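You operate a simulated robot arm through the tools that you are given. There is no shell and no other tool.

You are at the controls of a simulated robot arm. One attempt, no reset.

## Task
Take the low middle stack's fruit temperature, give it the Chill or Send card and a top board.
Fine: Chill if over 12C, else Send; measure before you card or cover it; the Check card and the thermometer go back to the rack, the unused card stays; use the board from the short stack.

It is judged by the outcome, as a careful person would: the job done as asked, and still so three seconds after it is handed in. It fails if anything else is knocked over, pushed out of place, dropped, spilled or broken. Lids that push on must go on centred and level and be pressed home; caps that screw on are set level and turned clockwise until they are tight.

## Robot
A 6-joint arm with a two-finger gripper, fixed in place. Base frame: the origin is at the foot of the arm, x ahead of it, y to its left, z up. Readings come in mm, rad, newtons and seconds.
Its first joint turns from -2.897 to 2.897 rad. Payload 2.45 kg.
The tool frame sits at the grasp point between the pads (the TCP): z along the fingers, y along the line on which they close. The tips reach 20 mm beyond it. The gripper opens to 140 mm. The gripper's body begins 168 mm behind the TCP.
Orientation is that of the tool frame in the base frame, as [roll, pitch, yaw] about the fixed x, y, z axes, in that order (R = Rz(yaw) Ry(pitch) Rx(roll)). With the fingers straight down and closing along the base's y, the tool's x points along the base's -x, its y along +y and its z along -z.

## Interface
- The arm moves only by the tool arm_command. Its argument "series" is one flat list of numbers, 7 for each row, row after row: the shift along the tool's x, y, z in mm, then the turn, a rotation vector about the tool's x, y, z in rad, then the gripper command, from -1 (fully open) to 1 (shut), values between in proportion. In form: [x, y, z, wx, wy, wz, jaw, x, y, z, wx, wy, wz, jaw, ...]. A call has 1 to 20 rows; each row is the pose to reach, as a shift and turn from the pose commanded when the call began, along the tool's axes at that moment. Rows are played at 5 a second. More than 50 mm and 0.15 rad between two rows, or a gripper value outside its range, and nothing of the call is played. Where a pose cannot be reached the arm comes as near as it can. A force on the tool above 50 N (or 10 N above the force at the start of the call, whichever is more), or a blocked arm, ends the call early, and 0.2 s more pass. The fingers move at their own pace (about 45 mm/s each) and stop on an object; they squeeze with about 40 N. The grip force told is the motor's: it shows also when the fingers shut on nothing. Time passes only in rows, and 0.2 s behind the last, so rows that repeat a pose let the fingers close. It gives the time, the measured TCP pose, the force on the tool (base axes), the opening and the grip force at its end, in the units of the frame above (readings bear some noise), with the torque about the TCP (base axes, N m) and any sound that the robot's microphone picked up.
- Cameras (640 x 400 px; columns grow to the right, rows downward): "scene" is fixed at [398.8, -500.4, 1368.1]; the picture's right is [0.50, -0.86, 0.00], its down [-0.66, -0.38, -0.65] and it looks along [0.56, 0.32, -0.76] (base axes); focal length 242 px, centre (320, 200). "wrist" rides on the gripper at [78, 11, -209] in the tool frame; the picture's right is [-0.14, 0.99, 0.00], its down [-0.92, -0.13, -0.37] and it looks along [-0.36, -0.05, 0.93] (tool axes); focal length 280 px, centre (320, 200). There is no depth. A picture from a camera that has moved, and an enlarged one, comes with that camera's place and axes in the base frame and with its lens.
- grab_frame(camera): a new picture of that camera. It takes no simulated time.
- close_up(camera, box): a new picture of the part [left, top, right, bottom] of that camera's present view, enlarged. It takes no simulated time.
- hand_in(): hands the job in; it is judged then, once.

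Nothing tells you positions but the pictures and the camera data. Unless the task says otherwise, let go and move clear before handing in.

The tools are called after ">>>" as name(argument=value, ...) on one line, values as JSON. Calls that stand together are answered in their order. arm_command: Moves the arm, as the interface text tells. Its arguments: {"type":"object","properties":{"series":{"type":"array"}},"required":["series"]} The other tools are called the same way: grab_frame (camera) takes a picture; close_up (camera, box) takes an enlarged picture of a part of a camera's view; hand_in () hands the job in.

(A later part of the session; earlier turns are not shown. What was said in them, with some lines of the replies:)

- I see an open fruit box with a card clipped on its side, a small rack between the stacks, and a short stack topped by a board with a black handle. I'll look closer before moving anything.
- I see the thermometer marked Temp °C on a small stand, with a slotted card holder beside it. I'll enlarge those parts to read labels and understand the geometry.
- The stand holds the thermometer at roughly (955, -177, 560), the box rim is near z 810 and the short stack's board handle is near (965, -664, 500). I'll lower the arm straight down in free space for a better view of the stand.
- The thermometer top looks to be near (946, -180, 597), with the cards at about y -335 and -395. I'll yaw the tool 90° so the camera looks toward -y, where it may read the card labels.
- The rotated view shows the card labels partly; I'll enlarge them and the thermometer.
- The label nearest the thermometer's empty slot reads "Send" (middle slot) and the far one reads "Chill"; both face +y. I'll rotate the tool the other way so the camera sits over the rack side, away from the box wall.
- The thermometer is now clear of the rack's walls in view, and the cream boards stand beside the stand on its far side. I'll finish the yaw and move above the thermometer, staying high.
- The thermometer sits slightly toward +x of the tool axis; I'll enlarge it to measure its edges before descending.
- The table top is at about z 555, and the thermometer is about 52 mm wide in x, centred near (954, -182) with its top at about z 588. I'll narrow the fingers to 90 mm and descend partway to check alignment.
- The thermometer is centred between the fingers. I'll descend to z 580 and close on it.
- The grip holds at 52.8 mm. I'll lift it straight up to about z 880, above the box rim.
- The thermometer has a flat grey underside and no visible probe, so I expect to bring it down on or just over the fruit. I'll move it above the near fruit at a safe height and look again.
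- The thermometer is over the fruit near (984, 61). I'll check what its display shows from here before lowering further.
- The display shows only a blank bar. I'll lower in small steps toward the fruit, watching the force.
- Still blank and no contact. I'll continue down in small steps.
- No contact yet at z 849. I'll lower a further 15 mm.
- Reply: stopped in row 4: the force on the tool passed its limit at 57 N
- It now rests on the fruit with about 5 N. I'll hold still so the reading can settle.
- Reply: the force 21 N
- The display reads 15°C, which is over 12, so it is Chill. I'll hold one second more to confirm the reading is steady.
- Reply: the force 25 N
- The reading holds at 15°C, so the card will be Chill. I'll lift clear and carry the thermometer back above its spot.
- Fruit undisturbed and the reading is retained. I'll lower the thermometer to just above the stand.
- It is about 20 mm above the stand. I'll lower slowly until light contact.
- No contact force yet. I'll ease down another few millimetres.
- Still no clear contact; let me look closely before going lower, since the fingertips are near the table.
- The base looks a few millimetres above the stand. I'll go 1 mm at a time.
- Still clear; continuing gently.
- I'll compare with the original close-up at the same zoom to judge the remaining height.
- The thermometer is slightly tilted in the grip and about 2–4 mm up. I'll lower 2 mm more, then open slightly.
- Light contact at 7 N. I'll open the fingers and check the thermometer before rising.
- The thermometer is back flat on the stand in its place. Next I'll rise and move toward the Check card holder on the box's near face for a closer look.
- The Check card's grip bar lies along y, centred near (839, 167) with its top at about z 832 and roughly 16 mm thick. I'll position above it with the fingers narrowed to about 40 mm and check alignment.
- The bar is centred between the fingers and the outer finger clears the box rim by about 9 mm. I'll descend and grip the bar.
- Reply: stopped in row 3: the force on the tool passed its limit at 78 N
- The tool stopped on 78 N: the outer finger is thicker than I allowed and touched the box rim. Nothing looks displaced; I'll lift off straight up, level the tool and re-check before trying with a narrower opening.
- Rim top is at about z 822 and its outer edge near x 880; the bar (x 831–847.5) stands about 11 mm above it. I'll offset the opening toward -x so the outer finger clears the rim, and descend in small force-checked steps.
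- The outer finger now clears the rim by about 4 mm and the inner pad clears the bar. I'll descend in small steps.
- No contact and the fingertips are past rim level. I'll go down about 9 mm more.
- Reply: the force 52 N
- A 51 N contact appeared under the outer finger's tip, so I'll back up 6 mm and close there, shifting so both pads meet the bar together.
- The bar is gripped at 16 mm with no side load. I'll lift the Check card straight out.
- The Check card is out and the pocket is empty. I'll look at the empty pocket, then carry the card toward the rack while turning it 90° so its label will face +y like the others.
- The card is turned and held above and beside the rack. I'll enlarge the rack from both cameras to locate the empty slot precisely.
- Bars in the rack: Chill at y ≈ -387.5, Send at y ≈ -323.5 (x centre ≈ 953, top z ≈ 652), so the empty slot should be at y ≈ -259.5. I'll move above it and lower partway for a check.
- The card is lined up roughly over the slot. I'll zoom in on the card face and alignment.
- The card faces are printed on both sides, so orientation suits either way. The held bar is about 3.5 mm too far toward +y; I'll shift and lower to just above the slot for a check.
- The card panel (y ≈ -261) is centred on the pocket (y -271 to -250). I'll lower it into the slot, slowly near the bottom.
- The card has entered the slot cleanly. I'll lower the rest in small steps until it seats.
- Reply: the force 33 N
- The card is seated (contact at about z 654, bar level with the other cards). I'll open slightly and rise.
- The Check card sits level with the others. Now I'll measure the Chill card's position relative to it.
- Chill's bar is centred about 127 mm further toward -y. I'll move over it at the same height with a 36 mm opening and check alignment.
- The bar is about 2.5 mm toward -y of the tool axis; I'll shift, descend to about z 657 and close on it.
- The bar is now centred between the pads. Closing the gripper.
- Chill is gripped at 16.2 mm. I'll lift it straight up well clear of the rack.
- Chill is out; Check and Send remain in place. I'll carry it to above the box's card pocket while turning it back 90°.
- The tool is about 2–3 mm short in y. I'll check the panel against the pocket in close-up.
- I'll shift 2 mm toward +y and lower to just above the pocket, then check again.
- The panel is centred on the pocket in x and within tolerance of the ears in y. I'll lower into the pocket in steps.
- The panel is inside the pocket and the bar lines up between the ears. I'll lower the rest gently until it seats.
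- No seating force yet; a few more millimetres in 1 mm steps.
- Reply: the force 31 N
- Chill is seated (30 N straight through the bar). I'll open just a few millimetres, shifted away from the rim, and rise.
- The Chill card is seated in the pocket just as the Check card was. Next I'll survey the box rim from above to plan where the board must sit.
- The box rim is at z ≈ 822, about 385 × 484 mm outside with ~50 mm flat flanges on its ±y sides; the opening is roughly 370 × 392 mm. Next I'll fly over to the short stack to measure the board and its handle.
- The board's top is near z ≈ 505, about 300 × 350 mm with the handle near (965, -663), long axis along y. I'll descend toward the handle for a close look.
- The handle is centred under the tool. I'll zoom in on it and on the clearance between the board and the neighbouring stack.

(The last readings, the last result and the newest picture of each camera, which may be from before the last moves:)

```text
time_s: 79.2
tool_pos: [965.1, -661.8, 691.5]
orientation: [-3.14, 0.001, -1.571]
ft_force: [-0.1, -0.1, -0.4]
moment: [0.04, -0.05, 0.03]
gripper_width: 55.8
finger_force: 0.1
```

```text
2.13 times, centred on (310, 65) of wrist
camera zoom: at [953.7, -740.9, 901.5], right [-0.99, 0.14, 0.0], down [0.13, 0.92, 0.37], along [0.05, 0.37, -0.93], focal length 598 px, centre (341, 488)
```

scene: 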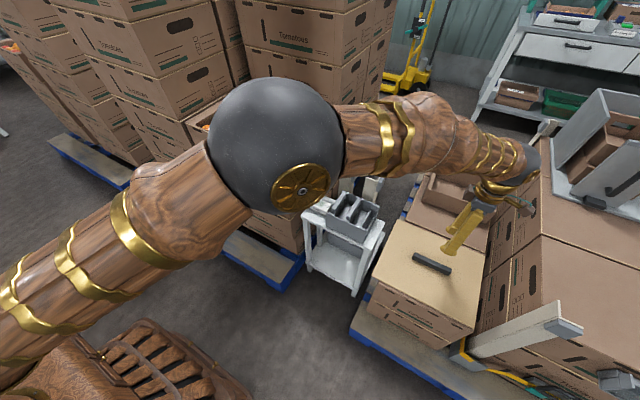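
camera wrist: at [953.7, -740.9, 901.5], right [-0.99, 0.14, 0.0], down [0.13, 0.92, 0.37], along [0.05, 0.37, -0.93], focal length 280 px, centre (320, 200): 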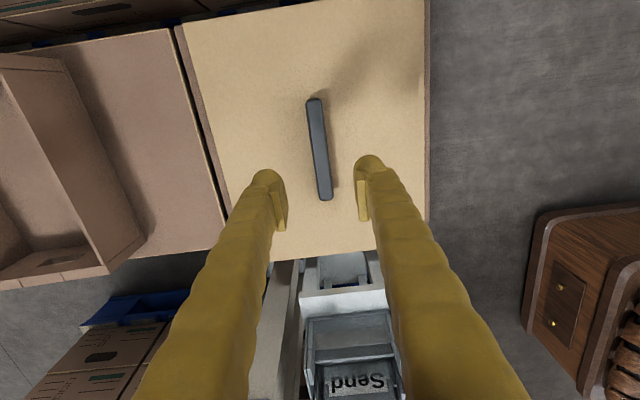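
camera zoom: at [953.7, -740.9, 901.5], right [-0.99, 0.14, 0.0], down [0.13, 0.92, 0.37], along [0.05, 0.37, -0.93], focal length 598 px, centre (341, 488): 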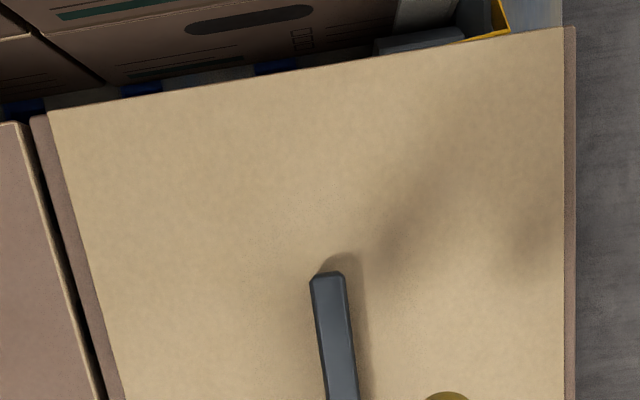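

The handle is a solid bar about 20 mm wide and 139 mm long, centred at about (965, -660). I'll descend to just above it with the fingers straddling it.

>>> arm_command(series=[-1, 0, 40, 0, 0, 0, 0.2, -1, 0, 80, 0, 0, 0, 0.2, -1, 0, 115, 0, 0, 0, 0.2, -1, 0, 130, 0, 0, 0, 0.2, -1, 0, 130, 0, 0, 0, 0.2])

>>> grab_frame(camera="wrist")

>>> close_up(camera="scene", box=[405, 220, 465, 285])

```text
time_s: 80.4
tool_pos: [965.9, -663.0, 561.6]
orientation: [-3.14, 0.002, -1.571]
ft_force: [-0.1, 0.0, 0.0]
moment: [0.02, -0.01, -0.02]
gripper_width: 56.0
finger_force: 0.0
```

```text
taken
camera wrist: at [954.6, -740.3, 771.1], right [-0.99, 0.14, 0.0], down [0.13, 0.92, 0.37], along [0.05, 0.37, -0.93], focal length 280 px, centre (320, 200)
```

wrist: 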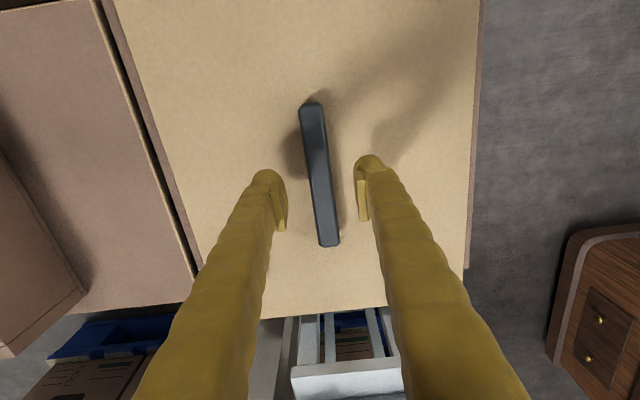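

```text
6.15 times, centred on (435, 252) of scene
camera zoom: at [398.8, -500.4, 1368.1], right [0.5, -0.86, 0.0], down [-0.66, -0.38, -0.65], along [0.56, 0.32, -0.76], focal length 1492 px, centre (-388, -123)
```

zoom: 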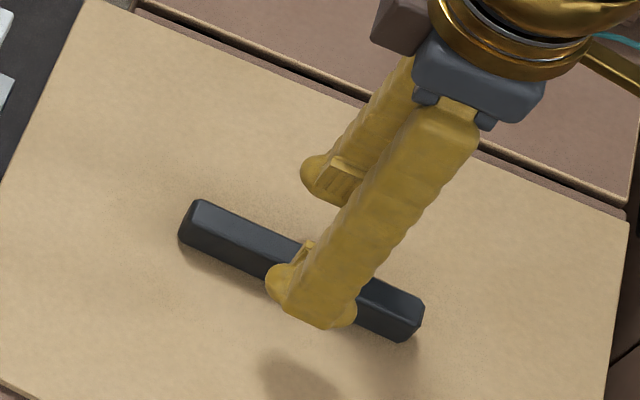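

Well aligned. I'll descend slowly toward the board with force checks.

>>> arm_command(series=[0, 0, 10, 0, 0, 0, 0.2, 0, 0, 20, 0, 0, 0, 0.2, 0, 0, 28, 0, 0, 0, 0.2])

>>> arm_command(series=[0, 0, 3, 0, 0, 0, 0.2, 0, 0, 6, 0, 0, 0, 0.2, 0, 0, 6, 0, 0, 0, 0.2])

>>> close_up(camera="wrist", box=[230, 80, 410, 270])

>>> close_up(camera="scene", box=[405, 220, 465, 285])

```text
time_s: 81.2
tool_pos: [964.8, -662.2, 533.5]
orientation: [-3.139, 0.002, -1.569]
ft_force: [-0.1, 0.3, 0.4]
moment: [-0.02, 0.04, 0.0]
gripper_width: 56.1
finger_force: 0.1
```

```text
time_s: 82.0
tool_pos: [965.2, -662.3, 527.9]
orientation: [3.141, 0.001, -1.572]
ft_force: [0.5, -1.1, 0.5]
moment: [0.03, -0.01, 0.03]
gripper_width: 56.0
finger_force: 0.1
```

```text
2.11 times, centred on (320, 175) of wrist
camera zoom: at [954.8, -740.0, 738.5], right [-0.99, 0.14, 0.0], down [0.13, 0.92, 0.37], along [0.05, 0.37, -0.93], focal length 590 px, centre (320, 253)
```

zoom: 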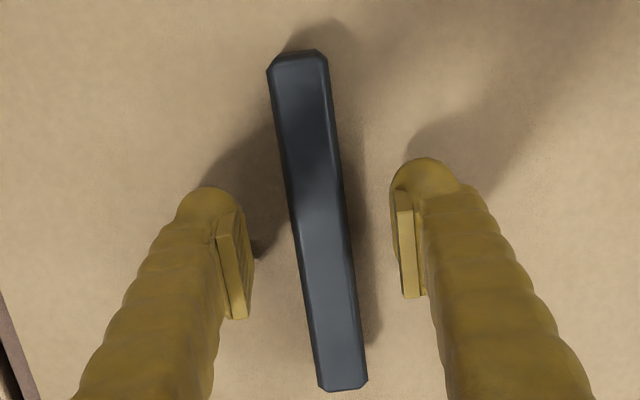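

```text
6.15 times, centred on (435, 252) of scene
camera zoom: at [398.8, -500.4, 1368.1], right [0.5, -0.86, 0.0], down [-0.66, -0.38, -0.65], along [0.56, 0.32, -0.76], focal length 1492 px, centre (-388, -123)
```

zoom: 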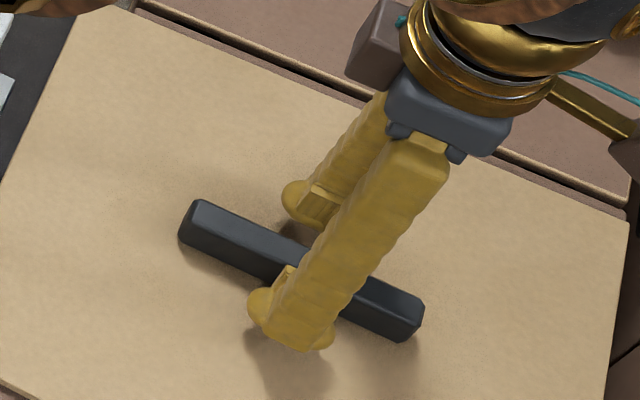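

There is still a gap to the board. I'll continue in small steps.

>>> arm_command(series=[0, 0, 3, 0, 0, 0, 0.2, 0, 0, 6, 0, 0, 0, 0.2, 0, 0, 9, 0, 0, 0, 0.2])

>>> close_up(camera="scene", box=[415, 240, 455, 280])

>>> close_up(camera="wrist", box=[230, 80, 410, 270])

```text
time_s: 82.8
tool_pos: [965.7, -662.4, 520.0]
orientation: [-3.14, 0.001, -1.569]
ft_force: [-0.1, -0.4, 0.3]
moment: [0.0, -0.01, 0.0]
gripper_width: 55.9
finger_force: 0.0
```

```text
10.00 times, centred on (435, 260) of scene
camera zoom: at [398.8, -500.4, 1368.1], right [0.5, -0.86, 0.0], down [-0.66, -0.38, -0.65], along [0.56, 0.32, -0.76], focal length 2425 px, centre (-830, -400)
```

zoom: 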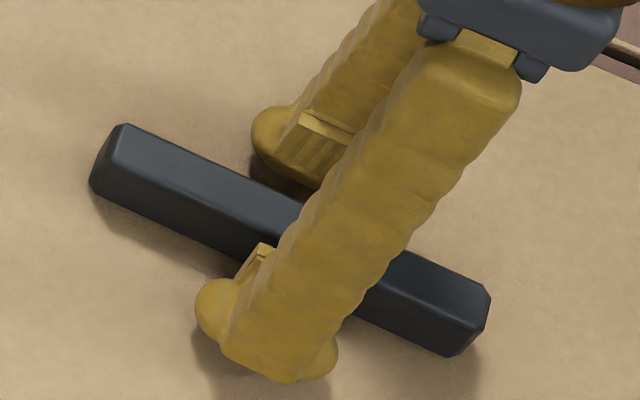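

```text
2.11 times, centred on (320, 175) of wrist
camera zoom: at [954.7, -740.7, 729.5], right [-0.99, 0.14, 0.0], down [0.13, 0.92, 0.37], along [0.05, 0.37, -0.93], focal length 590 px, centre (320, 253)
```

zoom: 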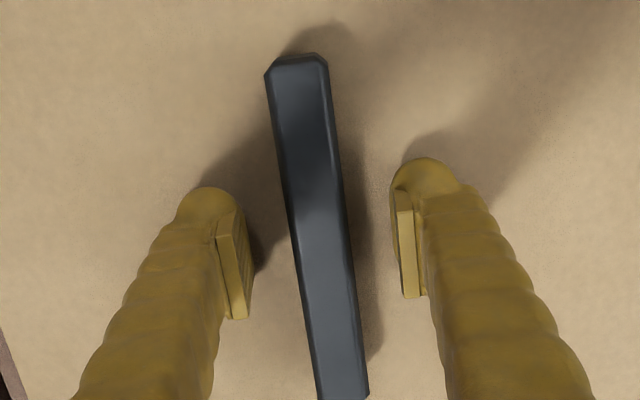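

The fingertips are close to the board now; 2 mm steps from here.

>>> arm_command(series=[0, 0, 2, 0, 0, 0, 0.2, 0, 0, 4, 0, 0, 0, 0.2, 0, 0, 4, 0, 0, 0, 0.2])

>>> arm_command(series=[0, 0, 2, 0, 0, 0, 0.2, 0, 0, 4, 0, 0, 0, 0.2, 0, 0, 4, 0, 0, 0, 0.2])

>>> close_up(camera="scene", box=[415, 240, 455, 280])

```text
time_s: 83.6
tool_pos: [963.4, -662.7, 515.8]
orientation: [-3.14, 0.003, -1.571]
ft_force: [0.9, -1.5, 1.7]
moment: [-0.03, 0.11, 0.04]
gripper_width: 56.1
finger_force: 0.0
```

```text
time_s: 84.4
tool_pos: [967.5, -663.7, 515.4]
orientation: [-3.138, -0.001, -1.571]
ft_force: [-0.8, -0.1, 7.2]
moment: [0.04, 0.3, -0.02]
gripper_width: 57.3
finger_force: 1.0
stopped in row 3: the force on the tool passed its limit at 51 N (the readings are from after the stop); the commanded pose is now the measured one
```

```text
10.00 times, centred on (435, 260) of scene
camera zoom: at [398.8, -500.4, 1368.1], right [0.5, -0.86, 0.0], down [-0.66, -0.38, -0.65], along [0.56, 0.32, -0.76], focal length 2425 px, centre (-830, -400)
```

zoom: 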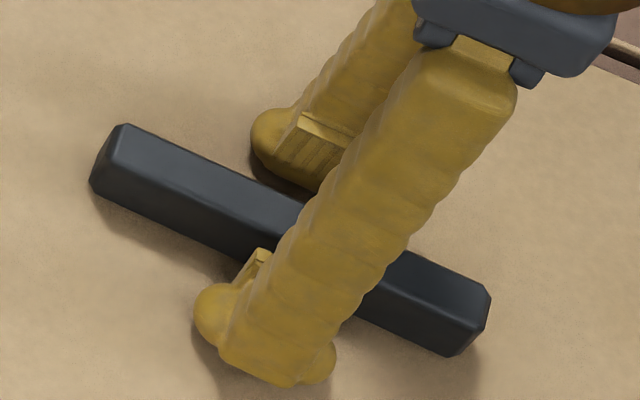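

Tips touched the board at TCP z ≈ 515, so the board top is at about z 495. I'll rise 4 mm, re-centre on the handle and close.

>>> arm_command(series=[0, 1, -4, 0, 0, 0, 0.2, 0, 1, -4, 0, 0, 0, 0.2, 0, 1, -4, 0, 0, 0, 0.2])

>>> close_up(camera="wrist", box=[230, 80, 410, 270])

```text
time_s: 85.2
tool_pos: [965.4, -663.7, 519.5]
orientation: [-3.139, 0.001, -1.572]
ft_force: [0.0, 0.0, 0.6]
moment: [0.03, 0.01, -0.03]
gripper_width: 56.1
finger_force: 0.1
```

```text
2.11 times, centred on (320, 175) of wrist
camera zoom: at [953.8, -741.1, 728.2], right [-0.99, 0.14, 0.0], down [0.13, 0.92, 0.37], along [0.05, 0.37, -0.93], focal length 590 px, centre (320, 253)
```

zoom: 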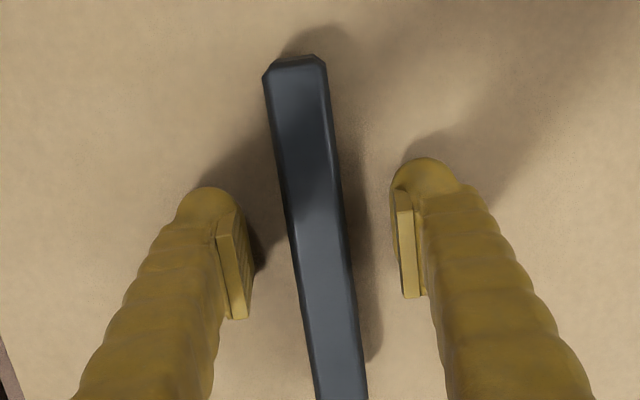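

The handle is centred. I'll shift 3 mm to its middle and close on it.

>>> arm_command(series=[-3, 0, 0, 0, 0, 0, 0.2, -3, 0, 0, 0, 0, 0, 1, -3, 0, 0, 0, 0, 0, 1, -3, 0, 0, 0, 0, 0, 1, -3, 0, 0, 0, 0, 0, 1, -3, 0, 0, 0, 0, 0, 1])

>>> close_up(camera="wrist", box=[230, 80, 410, 270])

>>> close_up(camera="scene", box=[340, 200, 500, 350])

```text
time_s: 86.6
tool_pos: [964.4, -660.3, 518.3]
orientation: [-3.137, 0.0, -1.57]
ft_force: [-0.3, 0.3, -0.4]
moment: [0.02, 0.01, 0.04]
gripper_width: 20.7
finger_force: 40.1
```

```text
2.11 times, centred on (320, 175) of wrist
camera zoom: at [953.7, -738.0, 728.3], right [-0.99, 0.14, 0.0], down [0.13, 0.92, 0.37], along [0.05, 0.37, -0.93], focal length 590 px, centre (320, 253)
```

zoom: 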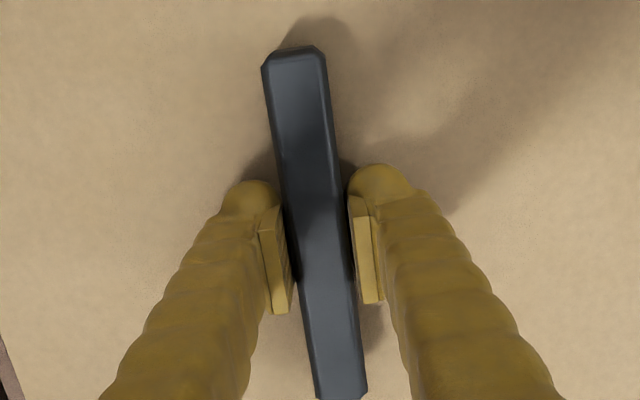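

```text
2.67 times, centred on (420, 275) of scene
camera zoom: at [398.8, -500.4, 1368.1], right [0.5, -0.86, 0.0], down [-0.66, -0.38, -0.65], along [0.56, 0.32, -0.76], focal length 647 px, centre (53, 0)
```

zoom: 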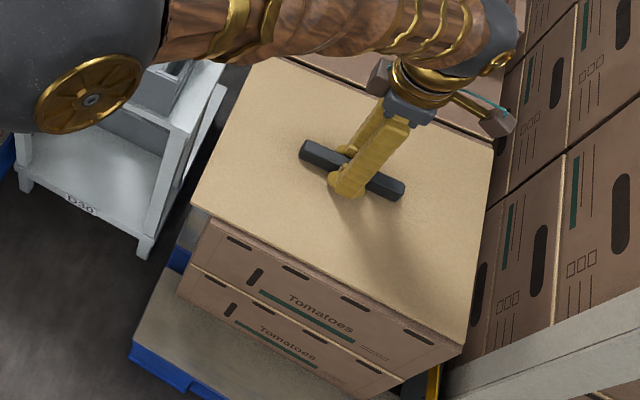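

The handle is held at 20.7 mm. I'll lift gently straight up and check the board hangs level.

>>> arm_command(series=[0, 0, -5, 0, 0, 0, 1, 0, 0, -12, 0, 0, 0, 1, 0, 0, -22, 0, 0, 0, 1, 0, 0, -35, 0, 0, 0, 1, 0, 0, -50, 0, 0, 0, 1])

>>> close_up(camera="scene", box=[340, 200, 500, 350])

>>> grab_frame(camera="wrist")

```text
time_s: 87.8
tool_pos: [965.2, -662.6, 570.7]
orientation: [-3.138, 0.002, -1.571]
ft_force: [-0.3, 0.3, -1.4]
moment: [0.0, -0.03, 0.0]
gripper_width: 20.7
finger_force: 40.7
```

```text
2.67 times, centred on (420, 275) of scene
camera zoom: at [398.8, -500.4, 1368.1], right [0.5, -0.86, 0.0], down [-0.66, -0.38, -0.65], along [0.56, 0.32, -0.76], focal length 647 px, centre (53, 0)
```

zoom: 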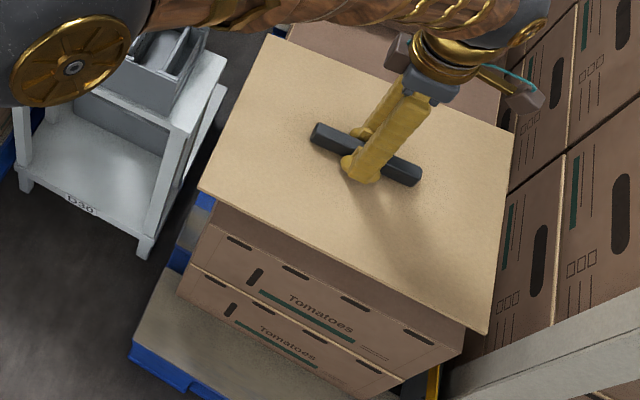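

```text
taken
camera wrist: at [953.5, -739.5, 779.3], right [-0.99, 0.14, 0.0], down [0.13, 0.92, 0.37], along [0.05, 0.37, -0.93], focal length 280 px, centre (320, 200)
```

wrist: 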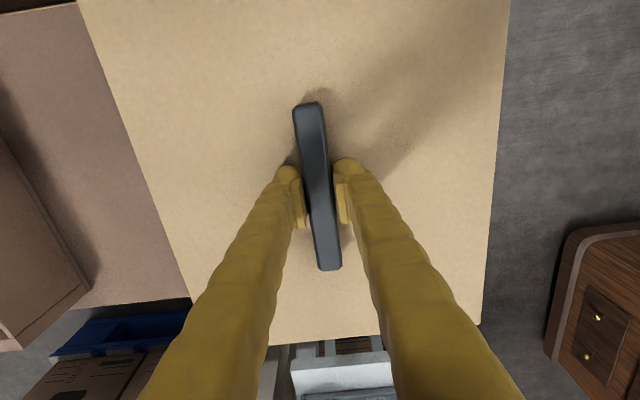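

The board is up and level, weighing only a little. I'll raise it further, easing slightly away from the neighbouring stack.

>>> arm_command(series=[-5, 0, -40, 0, 0, 0, 1, -12, 0, -80, 0, 0, 0, 1, -20, 0, -120, 0, 0, 0, 1, -25, 0, -165, 0, 0, 0, 1, -30, 0, -210, 0, 0, 0, 1, -40, 0, -255, 0, 0, 0, 1, -50, 0, -300, 0, 0, 0, 1, -60, 0, -345, 0, 0, 0, 1, -70, 0, -380, 0, 0, 0, 1, -70, 0, -390, 0, 0, 0, 1])

>>> grab_frame(camera="scene")

>>> grab_frame(camera="wrist")

```text
time_s: 90.0
tool_pos: [965.7, -590.7, 958.6]
orientation: [-3.139, 0.001, -1.571]
ft_force: [0.6, 0.2, -1.9]
moment: [-0.02, -0.04, 0.02]
gripper_width: 20.9
finger_force: 40.0
```

```text
taken
```

scene: 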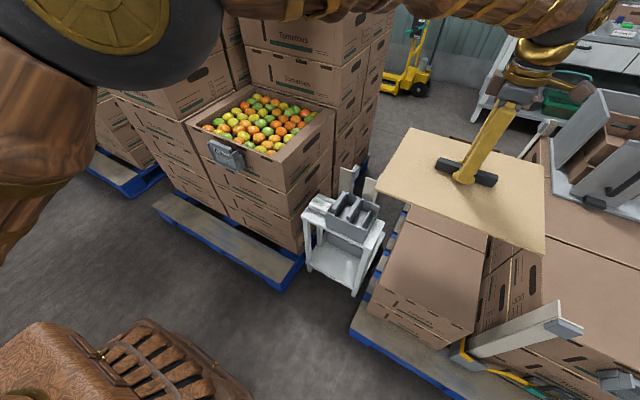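

```text
taken
camera wrist: at [955.1, -668.3, 1169.0], right [-0.99, 0.14, 0.0], down [0.13, 0.92, 0.37], along [0.05, 0.37, -0.93], focal length 280 px, centre (320, 200)
```

wrist: 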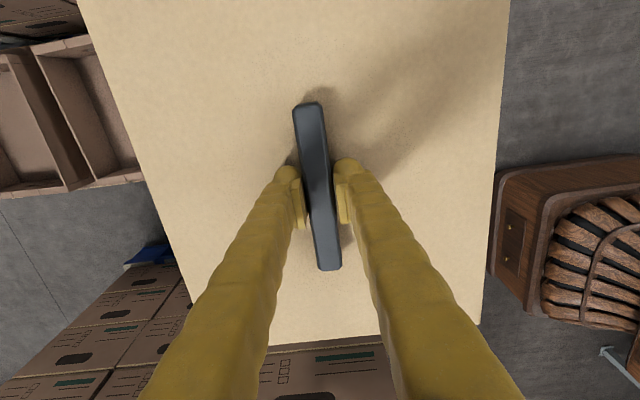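

The board measures about 305 × 357 mm and its centre is at the handle. I'll carry it over toward the fruit box at this height, stopping partway to check.

>>> arm_command(series=[-15, -2, -5, 0, 0, 0, 1, -50, -6, -10, 0, 0, 0, 1, -90, -12, -15, 0, 0, 0, 1, -130, -18, -15, 0, 0, 0, 1, -170, -23, -15, 0, 0, 0, 1, -210, -28, -15, 0, 0, 0, 1, -250, -34, -15, 0, 0, 0, 1, -290, -39, -15, 0, 0, 0, 1, -330, -45, -15, 0, 0, 0, 1, -370, -50, -15, 0, 0, 0, 1, -410, -55, -15, 0, 0, 0, 1, -450, -61, -15, 0, 0, 0, 1, -480, -65, -15, 0, 0, 0, 1, -500, -68, -15, 0, 0, 0, 1])

>>> grab_frame(camera="scene")

>>> grab_frame(camera="wrist")

```text
time_s: 93.0
tool_pos: [1030.6, -93.1, 976.4]
orientation: [-3.137, 0.0, -1.57]
ft_force: [0.4, -0.2, -1.4]
moment: [0.05, -0.01, -0.01]
gripper_width: 20.5
finger_force: 40.0
```

```text
taken
```

scene: 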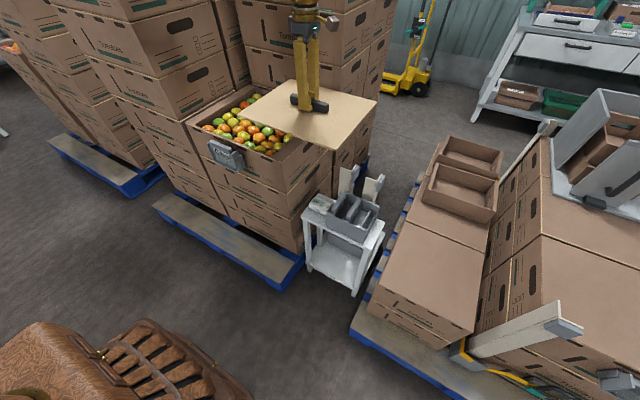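

```text
taken
camera wrist: at [1019.1, -170.3, 1186.4], right [-0.99, 0.14, 0.0], down [0.13, 0.92, 0.37], along [0.05, 0.37, -0.93], focal length 280 px, centre (320, 200)
```

wrist: 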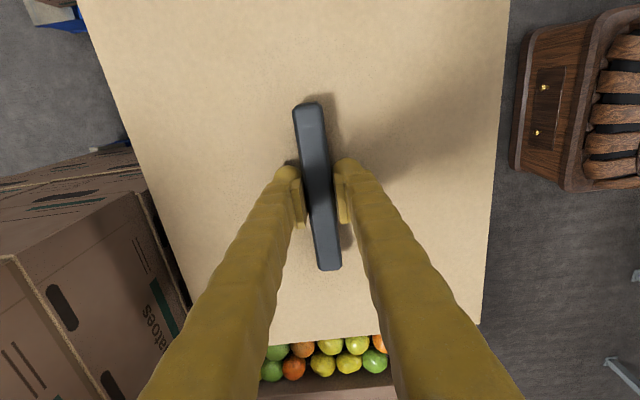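

Clear so far. I'll continue to above the box centre (about 1070, 174).

>>> arm_command(series=[-20, -3, 0, 0, 0, 0, 1, -60, -9, 0, 0, 0, 0, 1, -100, -15, 0, 0, 0, 0, 1, -140, -21, 0, 0, 0, 0, 1, -180, -27, 0, 0, 0, 0, 1, -220, -33, 0, 0, 0, 0, 1, -252, -38, 0, 0, 0, 0, 1, -267.6, -39.4, 0, 0, 0, 0, 1, -267.6, -39.4, 0, 0, 0, 0, 1, -267.6, -39.4, 0, 0, 0, 0, 1])

>>> grab_frame(camera="scene")

>>> grab_frame(camera="wrist")

>>> close_up(camera="scene", box=[170, 40, 350, 180])

```text
time_s: 95.2
tool_pos: [1069.2, 175.6, 974.6]
orientation: [-3.139, 0.002, -1.571]
ft_force: [-0.1, -0.1, -1.4]
moment: [-0.02, 0.02, 0.04]
gripper_width: 20.9
finger_force: 40.1
```

```text
taken
```

scene: 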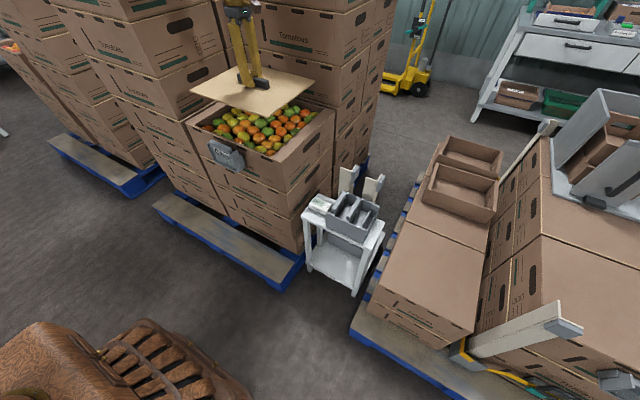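

```text
taken
camera wrist: at [1057.8, 97.9, 1184.6], right [-0.99, 0.14, 0.0], down [0.13, 0.92, 0.37], along [0.05, 0.37, -0.93], focal length 280 px, centre (320, 200)
```

wrist: 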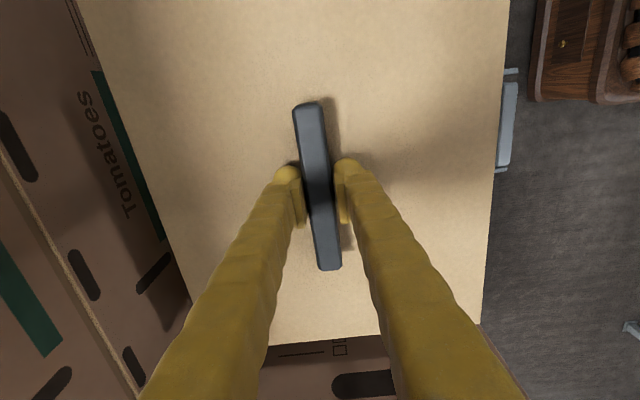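

```text
2.86 times, centred on (260, 110) of scene
camera zoom: at [398.8, -500.4, 1368.1], right [0.5, -0.86, 0.0], down [-0.66, -0.38, -0.65], along [0.56, 0.32, -0.76], focal length 693 px, centre (491, 457)
```

zoom: 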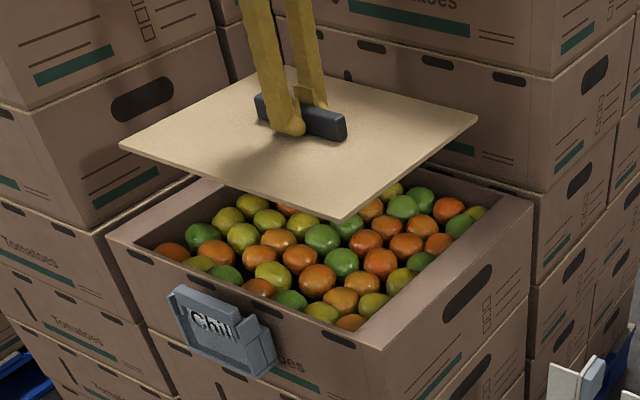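

The board is aligned with the box opening (opening x 890–1262, y -19–373), so it will lie inside the rim on the fruit. I'll nudge it to centre and lower partway.

>>> arm_command(series=[-1, -3, 15, 0, 0, 0, 1, -1, -3, 35, 0, 0, 0, 1, -1, -3, 60, 0, 0, 0, 1, -1, -3, 82, 0, 0, 0, 1, -1, -3, 92, 0, 0, 0, 1, -1, -3, 92, 0, 0, 0, 1])

>>> grab_frame(camera="wrist")

>>> close_up(camera="scene", box=[170, 60, 350, 180])

```text
time_s: 96.6
tool_pos: [1073.0, 176.8, 881.2]
orientation: [-3.138, -0.001, -1.57]
ft_force: [0.1, -0.1, -1.8]
moment: [-0.03, 0.0, 0.01]
gripper_width: 20.8
finger_force: 40.0
```

```text
taken
camera wrist: at [1062.0, 99.8, 1090.5], right [-0.99, 0.14, 0.0], down [0.13, 0.92, 0.37], along [0.05, 0.37, -0.93], focal length 280 px, centre (320, 200)
```

wrist: 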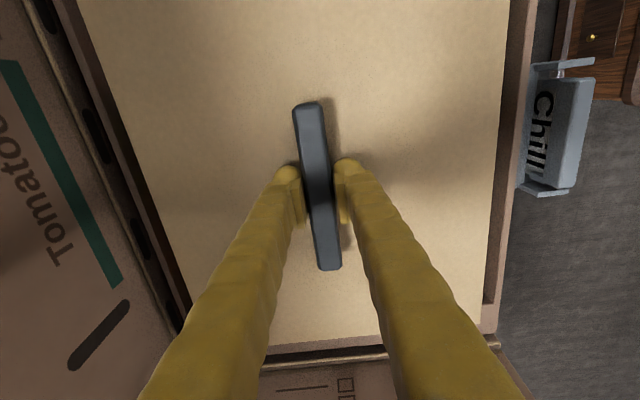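

```text
3.33 times, centred on (260, 120) of scene
camera zoom: at [398.8, -500.4, 1368.1], right [0.5, -0.86, 0.0], down [-0.66, -0.38, -0.65], along [0.56, 0.32, -0.76], focal length 808 px, centre (520, 467)
```

zoom: 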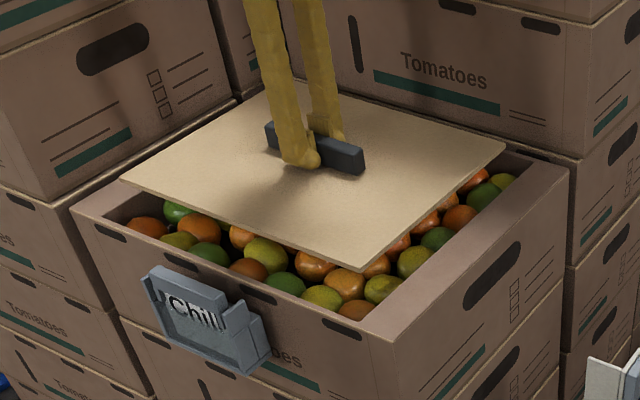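

It's centred to within a few millimetres. I'll adjust 3 mm and lower slowly toward the fruit.

>>> arm_command(series=[3, -2, 5, 0, 0, 0, 1, 3, -2, 12, 0, 0, 0, 1, 3, -2, 18, 0, 0, 0, 1, 3, -2, 18, 0, 0, 0, 1])

>>> arm_command(series=[0, 0, 3, 0, 0, 0, 1, 0, 0, 6, 0, 0, 0, 1, 0, 0, 6, 0, 0, 0, 1])

>>> close_up(camera="scene", box=[170, 60, 350, 180])

>>> grab_frame(camera="wrist")

```text
time_s: 97.6
tool_pos: [1075.5, 174.3, 862.6]
orientation: [-3.138, 0.0, -1.571]
ft_force: [0.8, 0.2, -1.7]
moment: [0.04, 0.02, 0.0]
gripper_width: 20.6
finger_force: 39.9
```

```text
time_s: 98.4
tool_pos: [1075.6, 176.4, 857.3]
orientation: [-3.138, 0.0, -1.57]
ft_force: [0.1, 0.3, -1.8]
moment: [0.03, -0.01, 0.02]
gripper_width: 20.7
finger_force: 39.5
```

```text
3.33 times, centred on (260, 120) of scene
camera zoom: at [398.8, -500.4, 1368.1], right [0.5, -0.86, 0.0], down [-0.66, -0.38, -0.65], along [0.56, 0.32, -0.76], focal length 808 px, centre (520, 467)
```

zoom: 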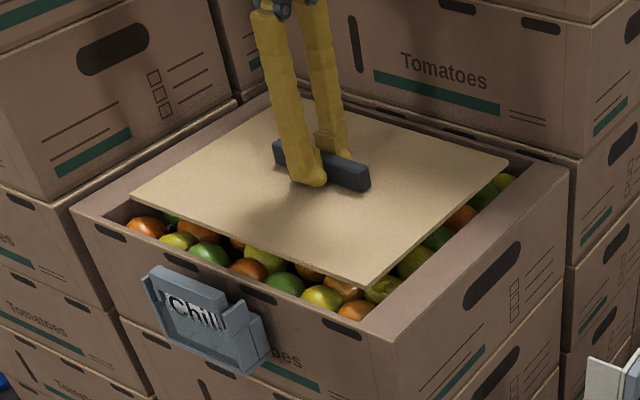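

```text
taken
camera wrist: at [1065.0, 97.9, 1067.1], right [-0.99, 0.14, 0.0], down [0.13, 0.92, 0.37], along [0.05, 0.37, -0.93], focal length 280 px, centre (320, 200)
```

wrist: 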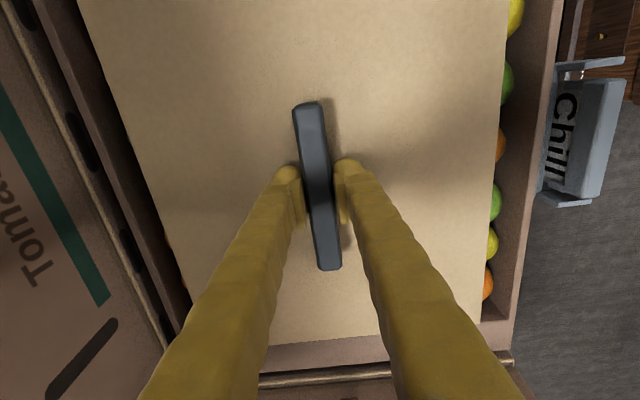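

The board sits centred in the opening with about 15 mm still to go. I'll lower in small steps until it rests.

>>> arm_command(series=[0, 0, 2, 0, 0, 0, 1, 0, 0, 4, 0, 0, 0, 1, 0, 0, 4, 0, 0, 0, 1])

>>> arm_command(series=[0, 0, 2, 0, 0, 0, 1, 0, 0, 4, 0, 0, 0, 1, 0, 0, 4, 0, 0, 0, 1])

>>> close_up(camera="scene", box=[170, 60, 350, 180])

```text
time_s: 99.2
tool_pos: [1076.5, 175.9, 853.3]
orientation: [-3.138, 0.0, -1.57]
ft_force: [-0.2, 0.6, -2.7]
moment: [-0.02, 0.03, 0.03]
gripper_width: 20.7
finger_force: 40.0
```

```text
time_s: 100.0
tool_pos: [1077.0, 177.0, 853.0]
orientation: [-3.136, -0.001, -1.572]
ft_force: [-14.3, -5.9, 37.1]
moment: [-0.16, 0.24, 0.01]
gripper_width: 20.6
finger_force: 39.8
```

```text
3.33 times, centred on (260, 120) of scene
camera zoom: at [398.8, -500.4, 1368.1], right [0.5, -0.86, 0.0], down [-0.66, -0.38, -0.65], along [0.56, 0.32, -0.76], focal length 808 px, centre (520, 467)
```

zoom: 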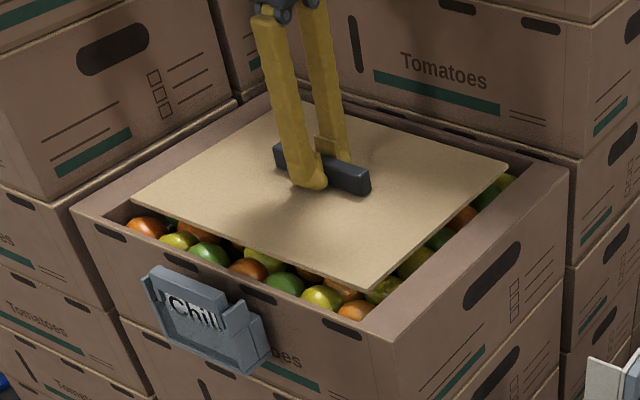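

The board is resting on the fruit (37 N). I'll ease the pressure off and release the handle.

>>> arm_command(series=[0, 0, -2, 0, 0, 0, 1, 0, 0, -3, 0, 0, 0, 1])

>>> close_up(camera="scene", box=[190, 80, 340, 170])

```text
time_s: 100.6
tool_pos: [1076.4, 175.7, 853.0]
orientation: [-3.138, -0.001, -1.569]
ft_force: [-10.0, 1.8, 18.0]
moment: [-0.06, 0.1, -0.04]
gripper_width: 20.8
finger_force: 40.0
```

```text
4.27 times, centred on (265, 125) of scene
camera zoom: at [398.8, -500.4, 1368.1], right [0.5, -0.86, 0.0], down [-0.66, -0.38, -0.65], along [0.56, 0.32, -0.76], focal length 1034 px, centre (555, 520)
```

zoom: 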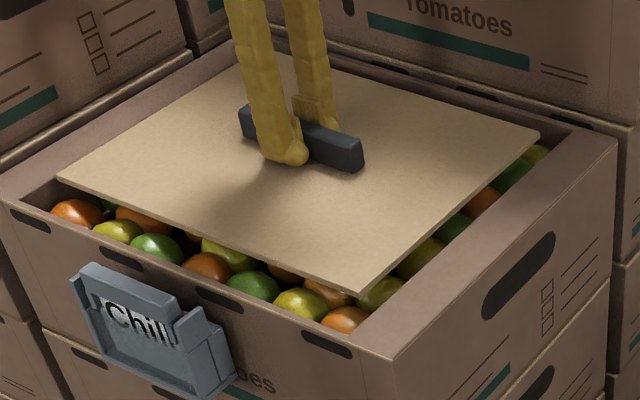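

Still 18 N of pressure; I'll ease up 2 mm more, then open the fingers around the handle.

>>> arm_command(series=[0, 0, -1, 0, 0, 0, 1, 0, 0, -2, 0, 0, 0, 1])

```text
time_s: 101.2
tool_pos: [1077.3, 175.3, 854.5]
orientation: [-3.137, 0.0, -1.57]
ft_force: [0.6, -0.2, -2.0]
moment: [0.01, -0.01, 0.01]
gripper_width: 21.0
finger_force: 39.9
```

The board just lifted clear of the fruit. I'll nudge it 2 mm for centring and set it down by 1 mm, then release.

>>> arm_command(series=[0, 2, 0, 0, 0, 0, 1, 0, 2, 0.7, 0, 0, 0, 1, 0, 2, 1.3, 0, 0, 0, 1])

>>> grab_frame(camera="wrist")

```text
time_s: 102.0
tool_pos: [1074.2, 176.6, 853.2]
orientation: [-3.138, 0.0, -1.57]
ft_force: [-0.3, 0.9, -0.8]
moment: [0.01, 0.02, 0.01]
gripper_width: 20.6
finger_force: 40.0
```

```text
taken
camera wrist: at [1063.0, 97.7, 1063.0], right [-0.99, 0.14, 0.0], down [0.13, 0.92, 0.37], along [0.05, 0.37, -0.93], focal length 280 px, centre (320, 200)
```

wrist: 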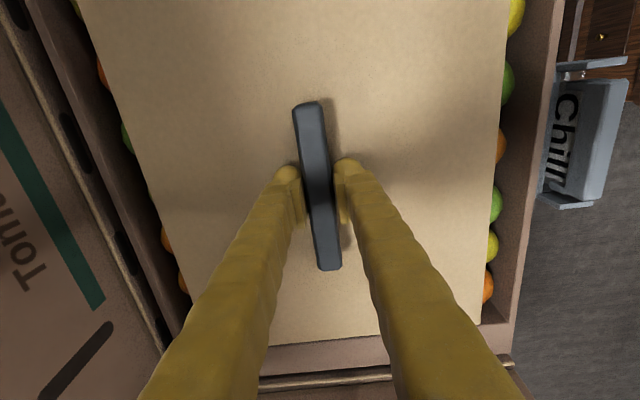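

Centred with even gaps on both sides. Releasing the handle and rising straight up.

>>> arm_command(series=[0, 0, 0, 0, 0, 0, 0.6, 0, 0, 0, 0, 0, 0, 0.3, 0, 0, 0, 0, 0, 0, 0.3, 0, 0, 0, 0, 0, 0, 0.3, 0, 0, -10, 0, 0, 0, 0.3, 0, 0, -40, 0, 0, 0, 0.3, 0, 0, -80, 0, 0, 0, 0.3, 0, 0, -120, 0, 0, 0, 0.3])

>>> grab_frame(camera="wrist")

>>> close_up(camera="scene", box=[180, 70, 350, 180])

>>> grab_frame(camera="scene")

```text
time_s: 103.8
tool_pos: [1073.3, 173.8, 976.5]
orientation: [-3.137, 0.001, -1.569]
ft_force: [0.3, 0.1, -0.1]
moment: [0.03, 0.03, 0.02]
gripper_width: 49.0
finger_force: 0.0
```

```text
taken
camera wrist: at [1063.1, 96.5, 1186.8], right [-0.99, 0.14, 0.0], down [0.13, 0.92, 0.37], along [0.05, 0.36, -0.93], focal length 280 px, centre (320, 200)
```

wrist: 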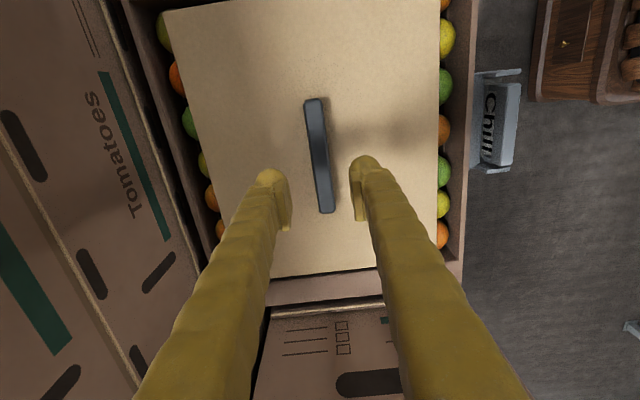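

```text
3.64 times, centred on (265, 125) of scene
camera zoom: at [398.8, -500.4, 1368.1], right [0.5, -0.86, 0.0], down [-0.66, -0.38, -0.65], along [0.56, 0.32, -0.76], focal length 882 px, centre (520, 473)
```

zoom: 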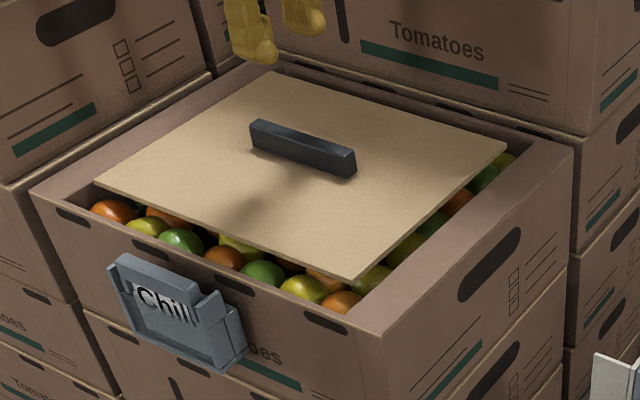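

```text
taken
```

scene: 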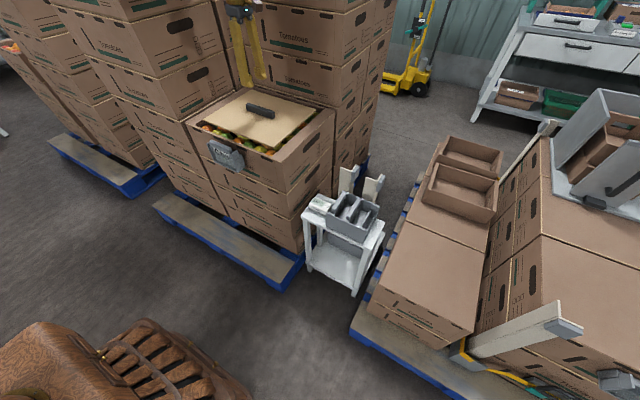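

The board lies level on the fruit inside the rim. I'll check the margins closely, and the rack as well.

>>> close_up(camera="wrist", box=[120, 0, 500, 300])

>>> close_up(camera="scene", box=[190, 80, 290, 150])

>>> close_up(camera="scene", box=[250, 90, 350, 170])

>>> close_up(camera="scene", box=[295, 160, 395, 300])

```text
1.33 times, centred on (310, 150) of wrist
camera zoom: at [1063.1, 96.5, 1186.8], right [-0.99, 0.14, 0.0], down [0.13, 0.92, 0.37], along [0.05, 0.36, -0.93], focal length 374 px, centre (333, 267)
```

zoom: 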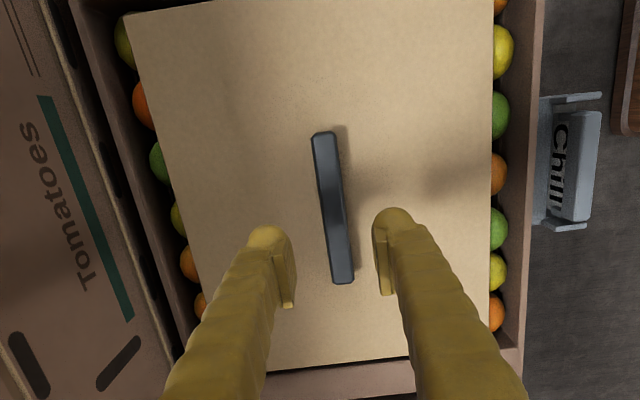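

```text
5.71 times, centred on (240, 115) of scene
camera zoom: at [398.8, -500.4, 1368.1], right [0.5, -0.86, 0.0], down [-0.66, -0.38, -0.65], along [0.56, 0.32, -0.76], focal length 1386 px, centre (777, 686)
```

zoom: 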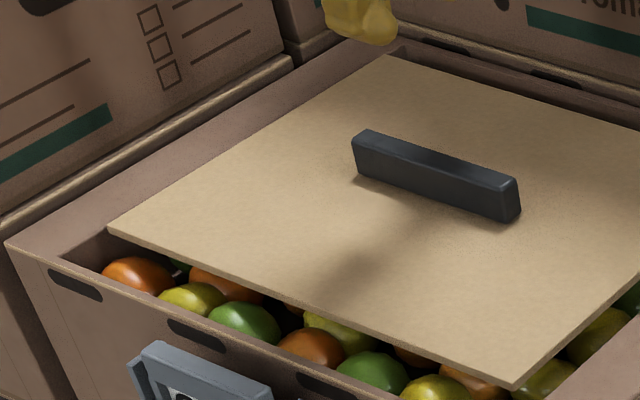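

```text
5.00 times, centred on (300, 130) of scene
camera zoom: at [398.8, -500.4, 1368.1], right [0.5, -0.86, 0.0], down [-0.66, -0.38, -0.65], along [0.56, 0.32, -0.76], focal length 1212 px, centre (420, 550)
```

zoom: 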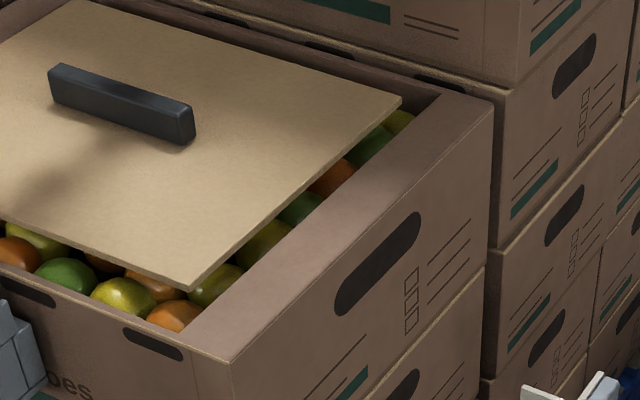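

```text
2.86 times, centred on (345, 230) of scene
camera zoom: at [398.8, -500.4, 1368.1], right [0.5, -0.86, 0.0], down [-0.66, -0.38, -0.65], along [0.56, 0.32, -0.76], focal length 693 px, centre (249, 114)
```

zoom: 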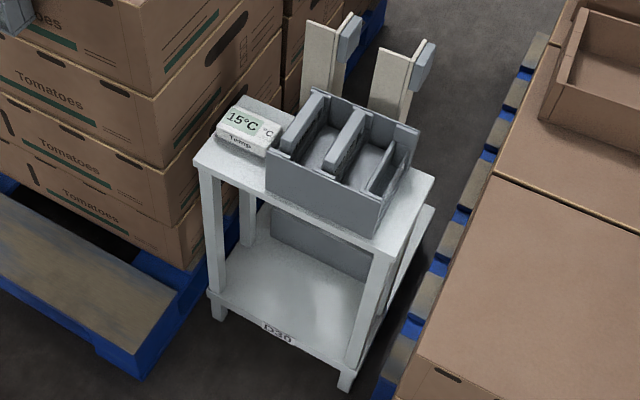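

Everything is in place: the board is level and centred within a couple of millimetres in the opening, Chill in the pocket, Check and Send in the rack, the thermometer on the stand. I'll retreat the arm clear.

>>> arm_command(series=[0, 0, -40, 0, 0, 0, 0.3, 0, 10, -85, 0, 0, 0, 0.3, 20, 40, -120, 0, 0, 0, 0.3, 50, 75, -130, 0, 0, 0, 0.3, 85, 105, -130, 0, 0, 0, 0.3, 120, 135, -130, 0, 0, 0, 0.3, 155, 160, -130, 0, 0, 0, 0.3, 190, 180, -130, 0, 0, 0, 0.3, 225, 195, -130, 0, 0, 0, 0.3, 250, 200, -130, 0, 0, 0, 0.3, 250, 200, -130, 0, 0, 0, 0.3, 250, 200, -130, 0, 0, 0, 0.3])

>>> grab_frame(camera="scene")

>>> close_up(camera="scene", box=[180, 70, 350, 180])

>>> close_up(camera="wrist", box=[100, 0, 600, 400])

```text
refused: row 3 steps farther than a row can; nothing moved
```

```text
taken
```

scene: 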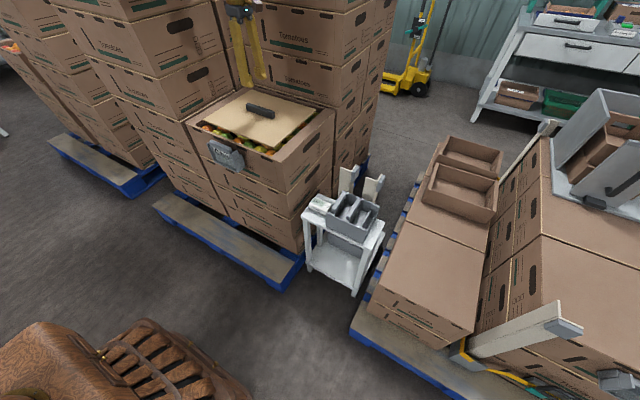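

```text
3.64 times, centred on (265, 125) of scene
camera zoom: at [398.8, -500.4, 1368.1], right [0.5, -0.86, 0.0], down [-0.66, -0.38, -0.65], along [0.56, 0.32, -0.76], focal length 882 px, centre (520, 473)
```

zoom: 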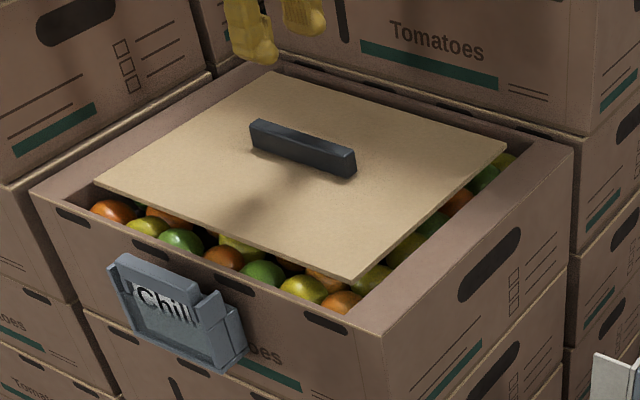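

```text
1.00 times, centred on (350, 200) of wrist (not enlarged: the box is as wide or as high as the picture)
camera zoom: at [1063.1, 96.5, 1186.8], right [-0.99, 0.14, 0.0], down [0.13, 0.92, 0.37], along [0.05, 0.36, -0.93], focal length 280 px, centre (290, 200)
```

zoom: 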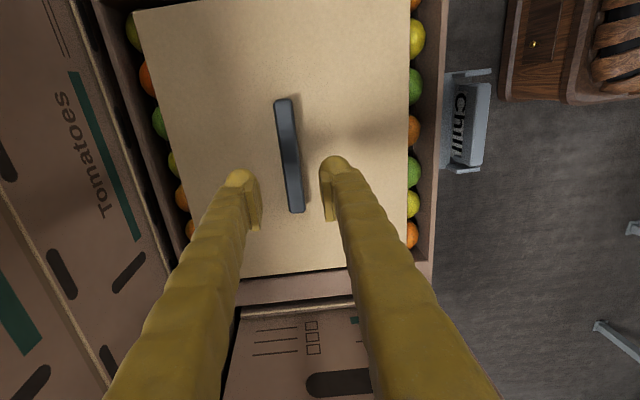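

The retreat was refused because one row stepped too far; nothing moved and the board is unchanged. I'll resend it with smaller steps.

>>> arm_command(series=[0, 0, -40, 0, 0, 0, 0.3, 0, 5, -80, 0, 0, 0, 0.3, 10, 25, -110, 0, 0, 0, 0.3, 30, 50, -130, 0, 0, 0, 0.3, 58, 78, -130, 0, 0, 0, 0.3, 88, 105, -130, 0, 0, 0, 0.3, 118, 132, -130, 0, 0, 0, 0.3, 150, 155, -130, 0, 0, 0, 0.3, 182, 175, -130, 0, 0, 0, 0.3, 215, 190, -130, 0, 0, 0, 0.3, 245, 200, -130, 0, 0, 0, 0.3, 250, 200, -130, 0, 0, 0, 0.3, 250, 200, -130, 0, 0, 0, 0.3])

>>> grab_frame(camera="scene")

>>> close_up(camera="scene", box=[180, 70, 350, 180])

>>> close_up(camera="scene", box=[300, 170, 390, 240])

>>> grab_frame(camera="wrist")

```text
time_s: 106.6
tool_pos: [873.0, -73.2, 1102.6]
orientation: [-3.138, 0.002, -1.57]
ft_force: [0.1, 0.2, -0.4]
moment: [-0.03, 0.0, 0.03]
gripper_width: 49.1
finger_force: 0.1
```

```text
taken
```

scene: 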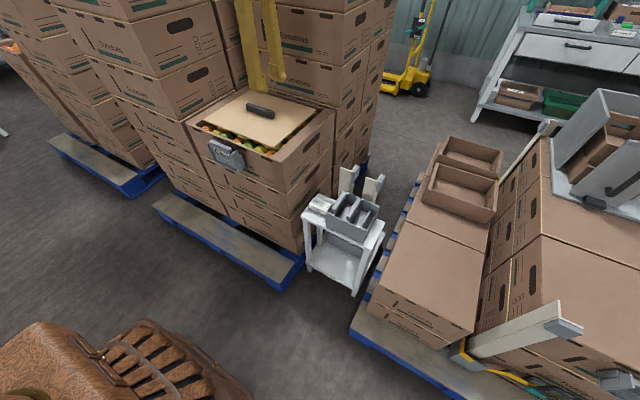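

```text
3.64 times, centred on (265, 125) of scene
camera zoom: at [398.8, -500.4, 1368.1], right [0.5, -0.86, 0.0], down [-0.66, -0.38, -0.65], along [0.56, 0.32, -0.76], focal length 882 px, centre (520, 473)
```

zoom: 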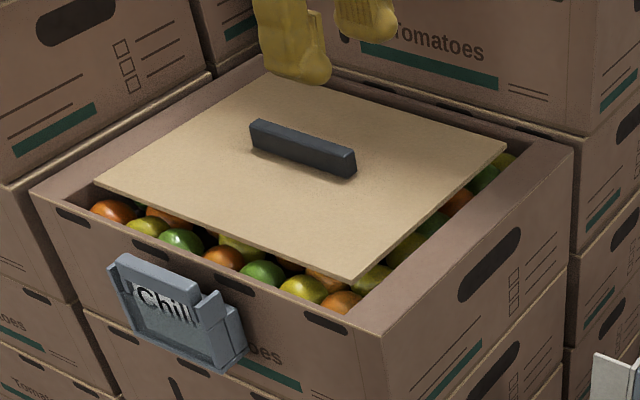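

```text
5.71 times, centred on (345, 205) of scene
camera zoom: at [398.8, -500.4, 1368.1], right [0.5, -0.86, 0.0], down [-0.66, -0.38, -0.65], along [0.56, 0.32, -0.76], focal length 1386 px, centre (177, 171)
```

zoom: 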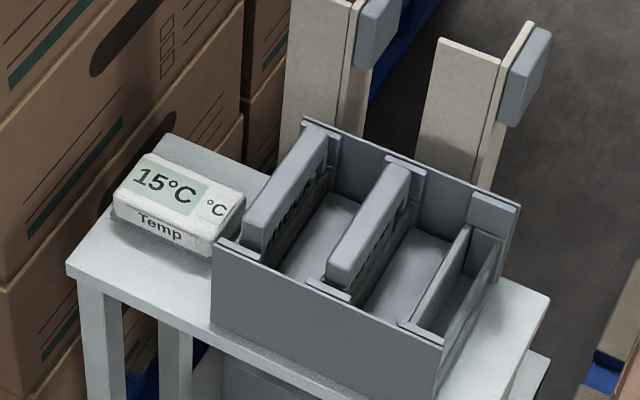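

```text
taken
camera wrist: at [862.4, -152.5, 1312.2], right [-0.99, 0.14, 0.0], down [0.13, 0.92, 0.37], along [0.05, 0.37, -0.93], focal length 280 px, centre (320, 200)
```

wrist: 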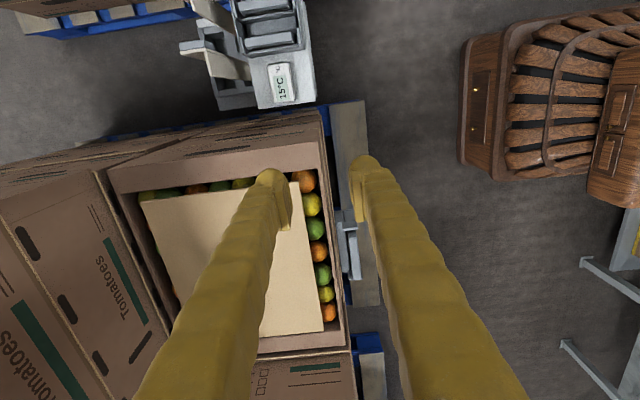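

The arm is clear. The fruit read 15°C, so Chill is in the box's pocket. The short stack's board rests level and centred inside the rim, on the fruit. Check and the thermometer are back on the rack, and Send is untouched. I'm handing the job in.

>>> hand_in()

```text
The job is handed in.
```

I've handed the job in, and I saw nothing else moved or dropped in the last pictures I took before that.

- **Temperature:** the thermometer settled at 15°C on the fruit and stayed there. That is over 12°C, so the stack got the Chill card.
- **Cards:** Chill is seated in the box's pocket. Check is back in its rack slot, and Send was left where it was.
- **Thermometer:** it is back on the rack stand, within a few millimetres of where it started.
- **Board:** the short stack's board is smaller than the box opening (about 305 × 357 mm against 370 × 392 mm). It lies level on the fruit inside the rim rather than on the rim itself. It is centred to within a few millimetres, which leaves some fruit showing at the edges.

The tool pressed harder than I wanted a few times:
- 78 N on the box rim while reaching for the Check card, and 51 N on a second try there.
- 57 N on the fruit while measuring.
- 51 N on the board before gripping its handle.

I saw no damage or movement from any of these in the pictures afterward.
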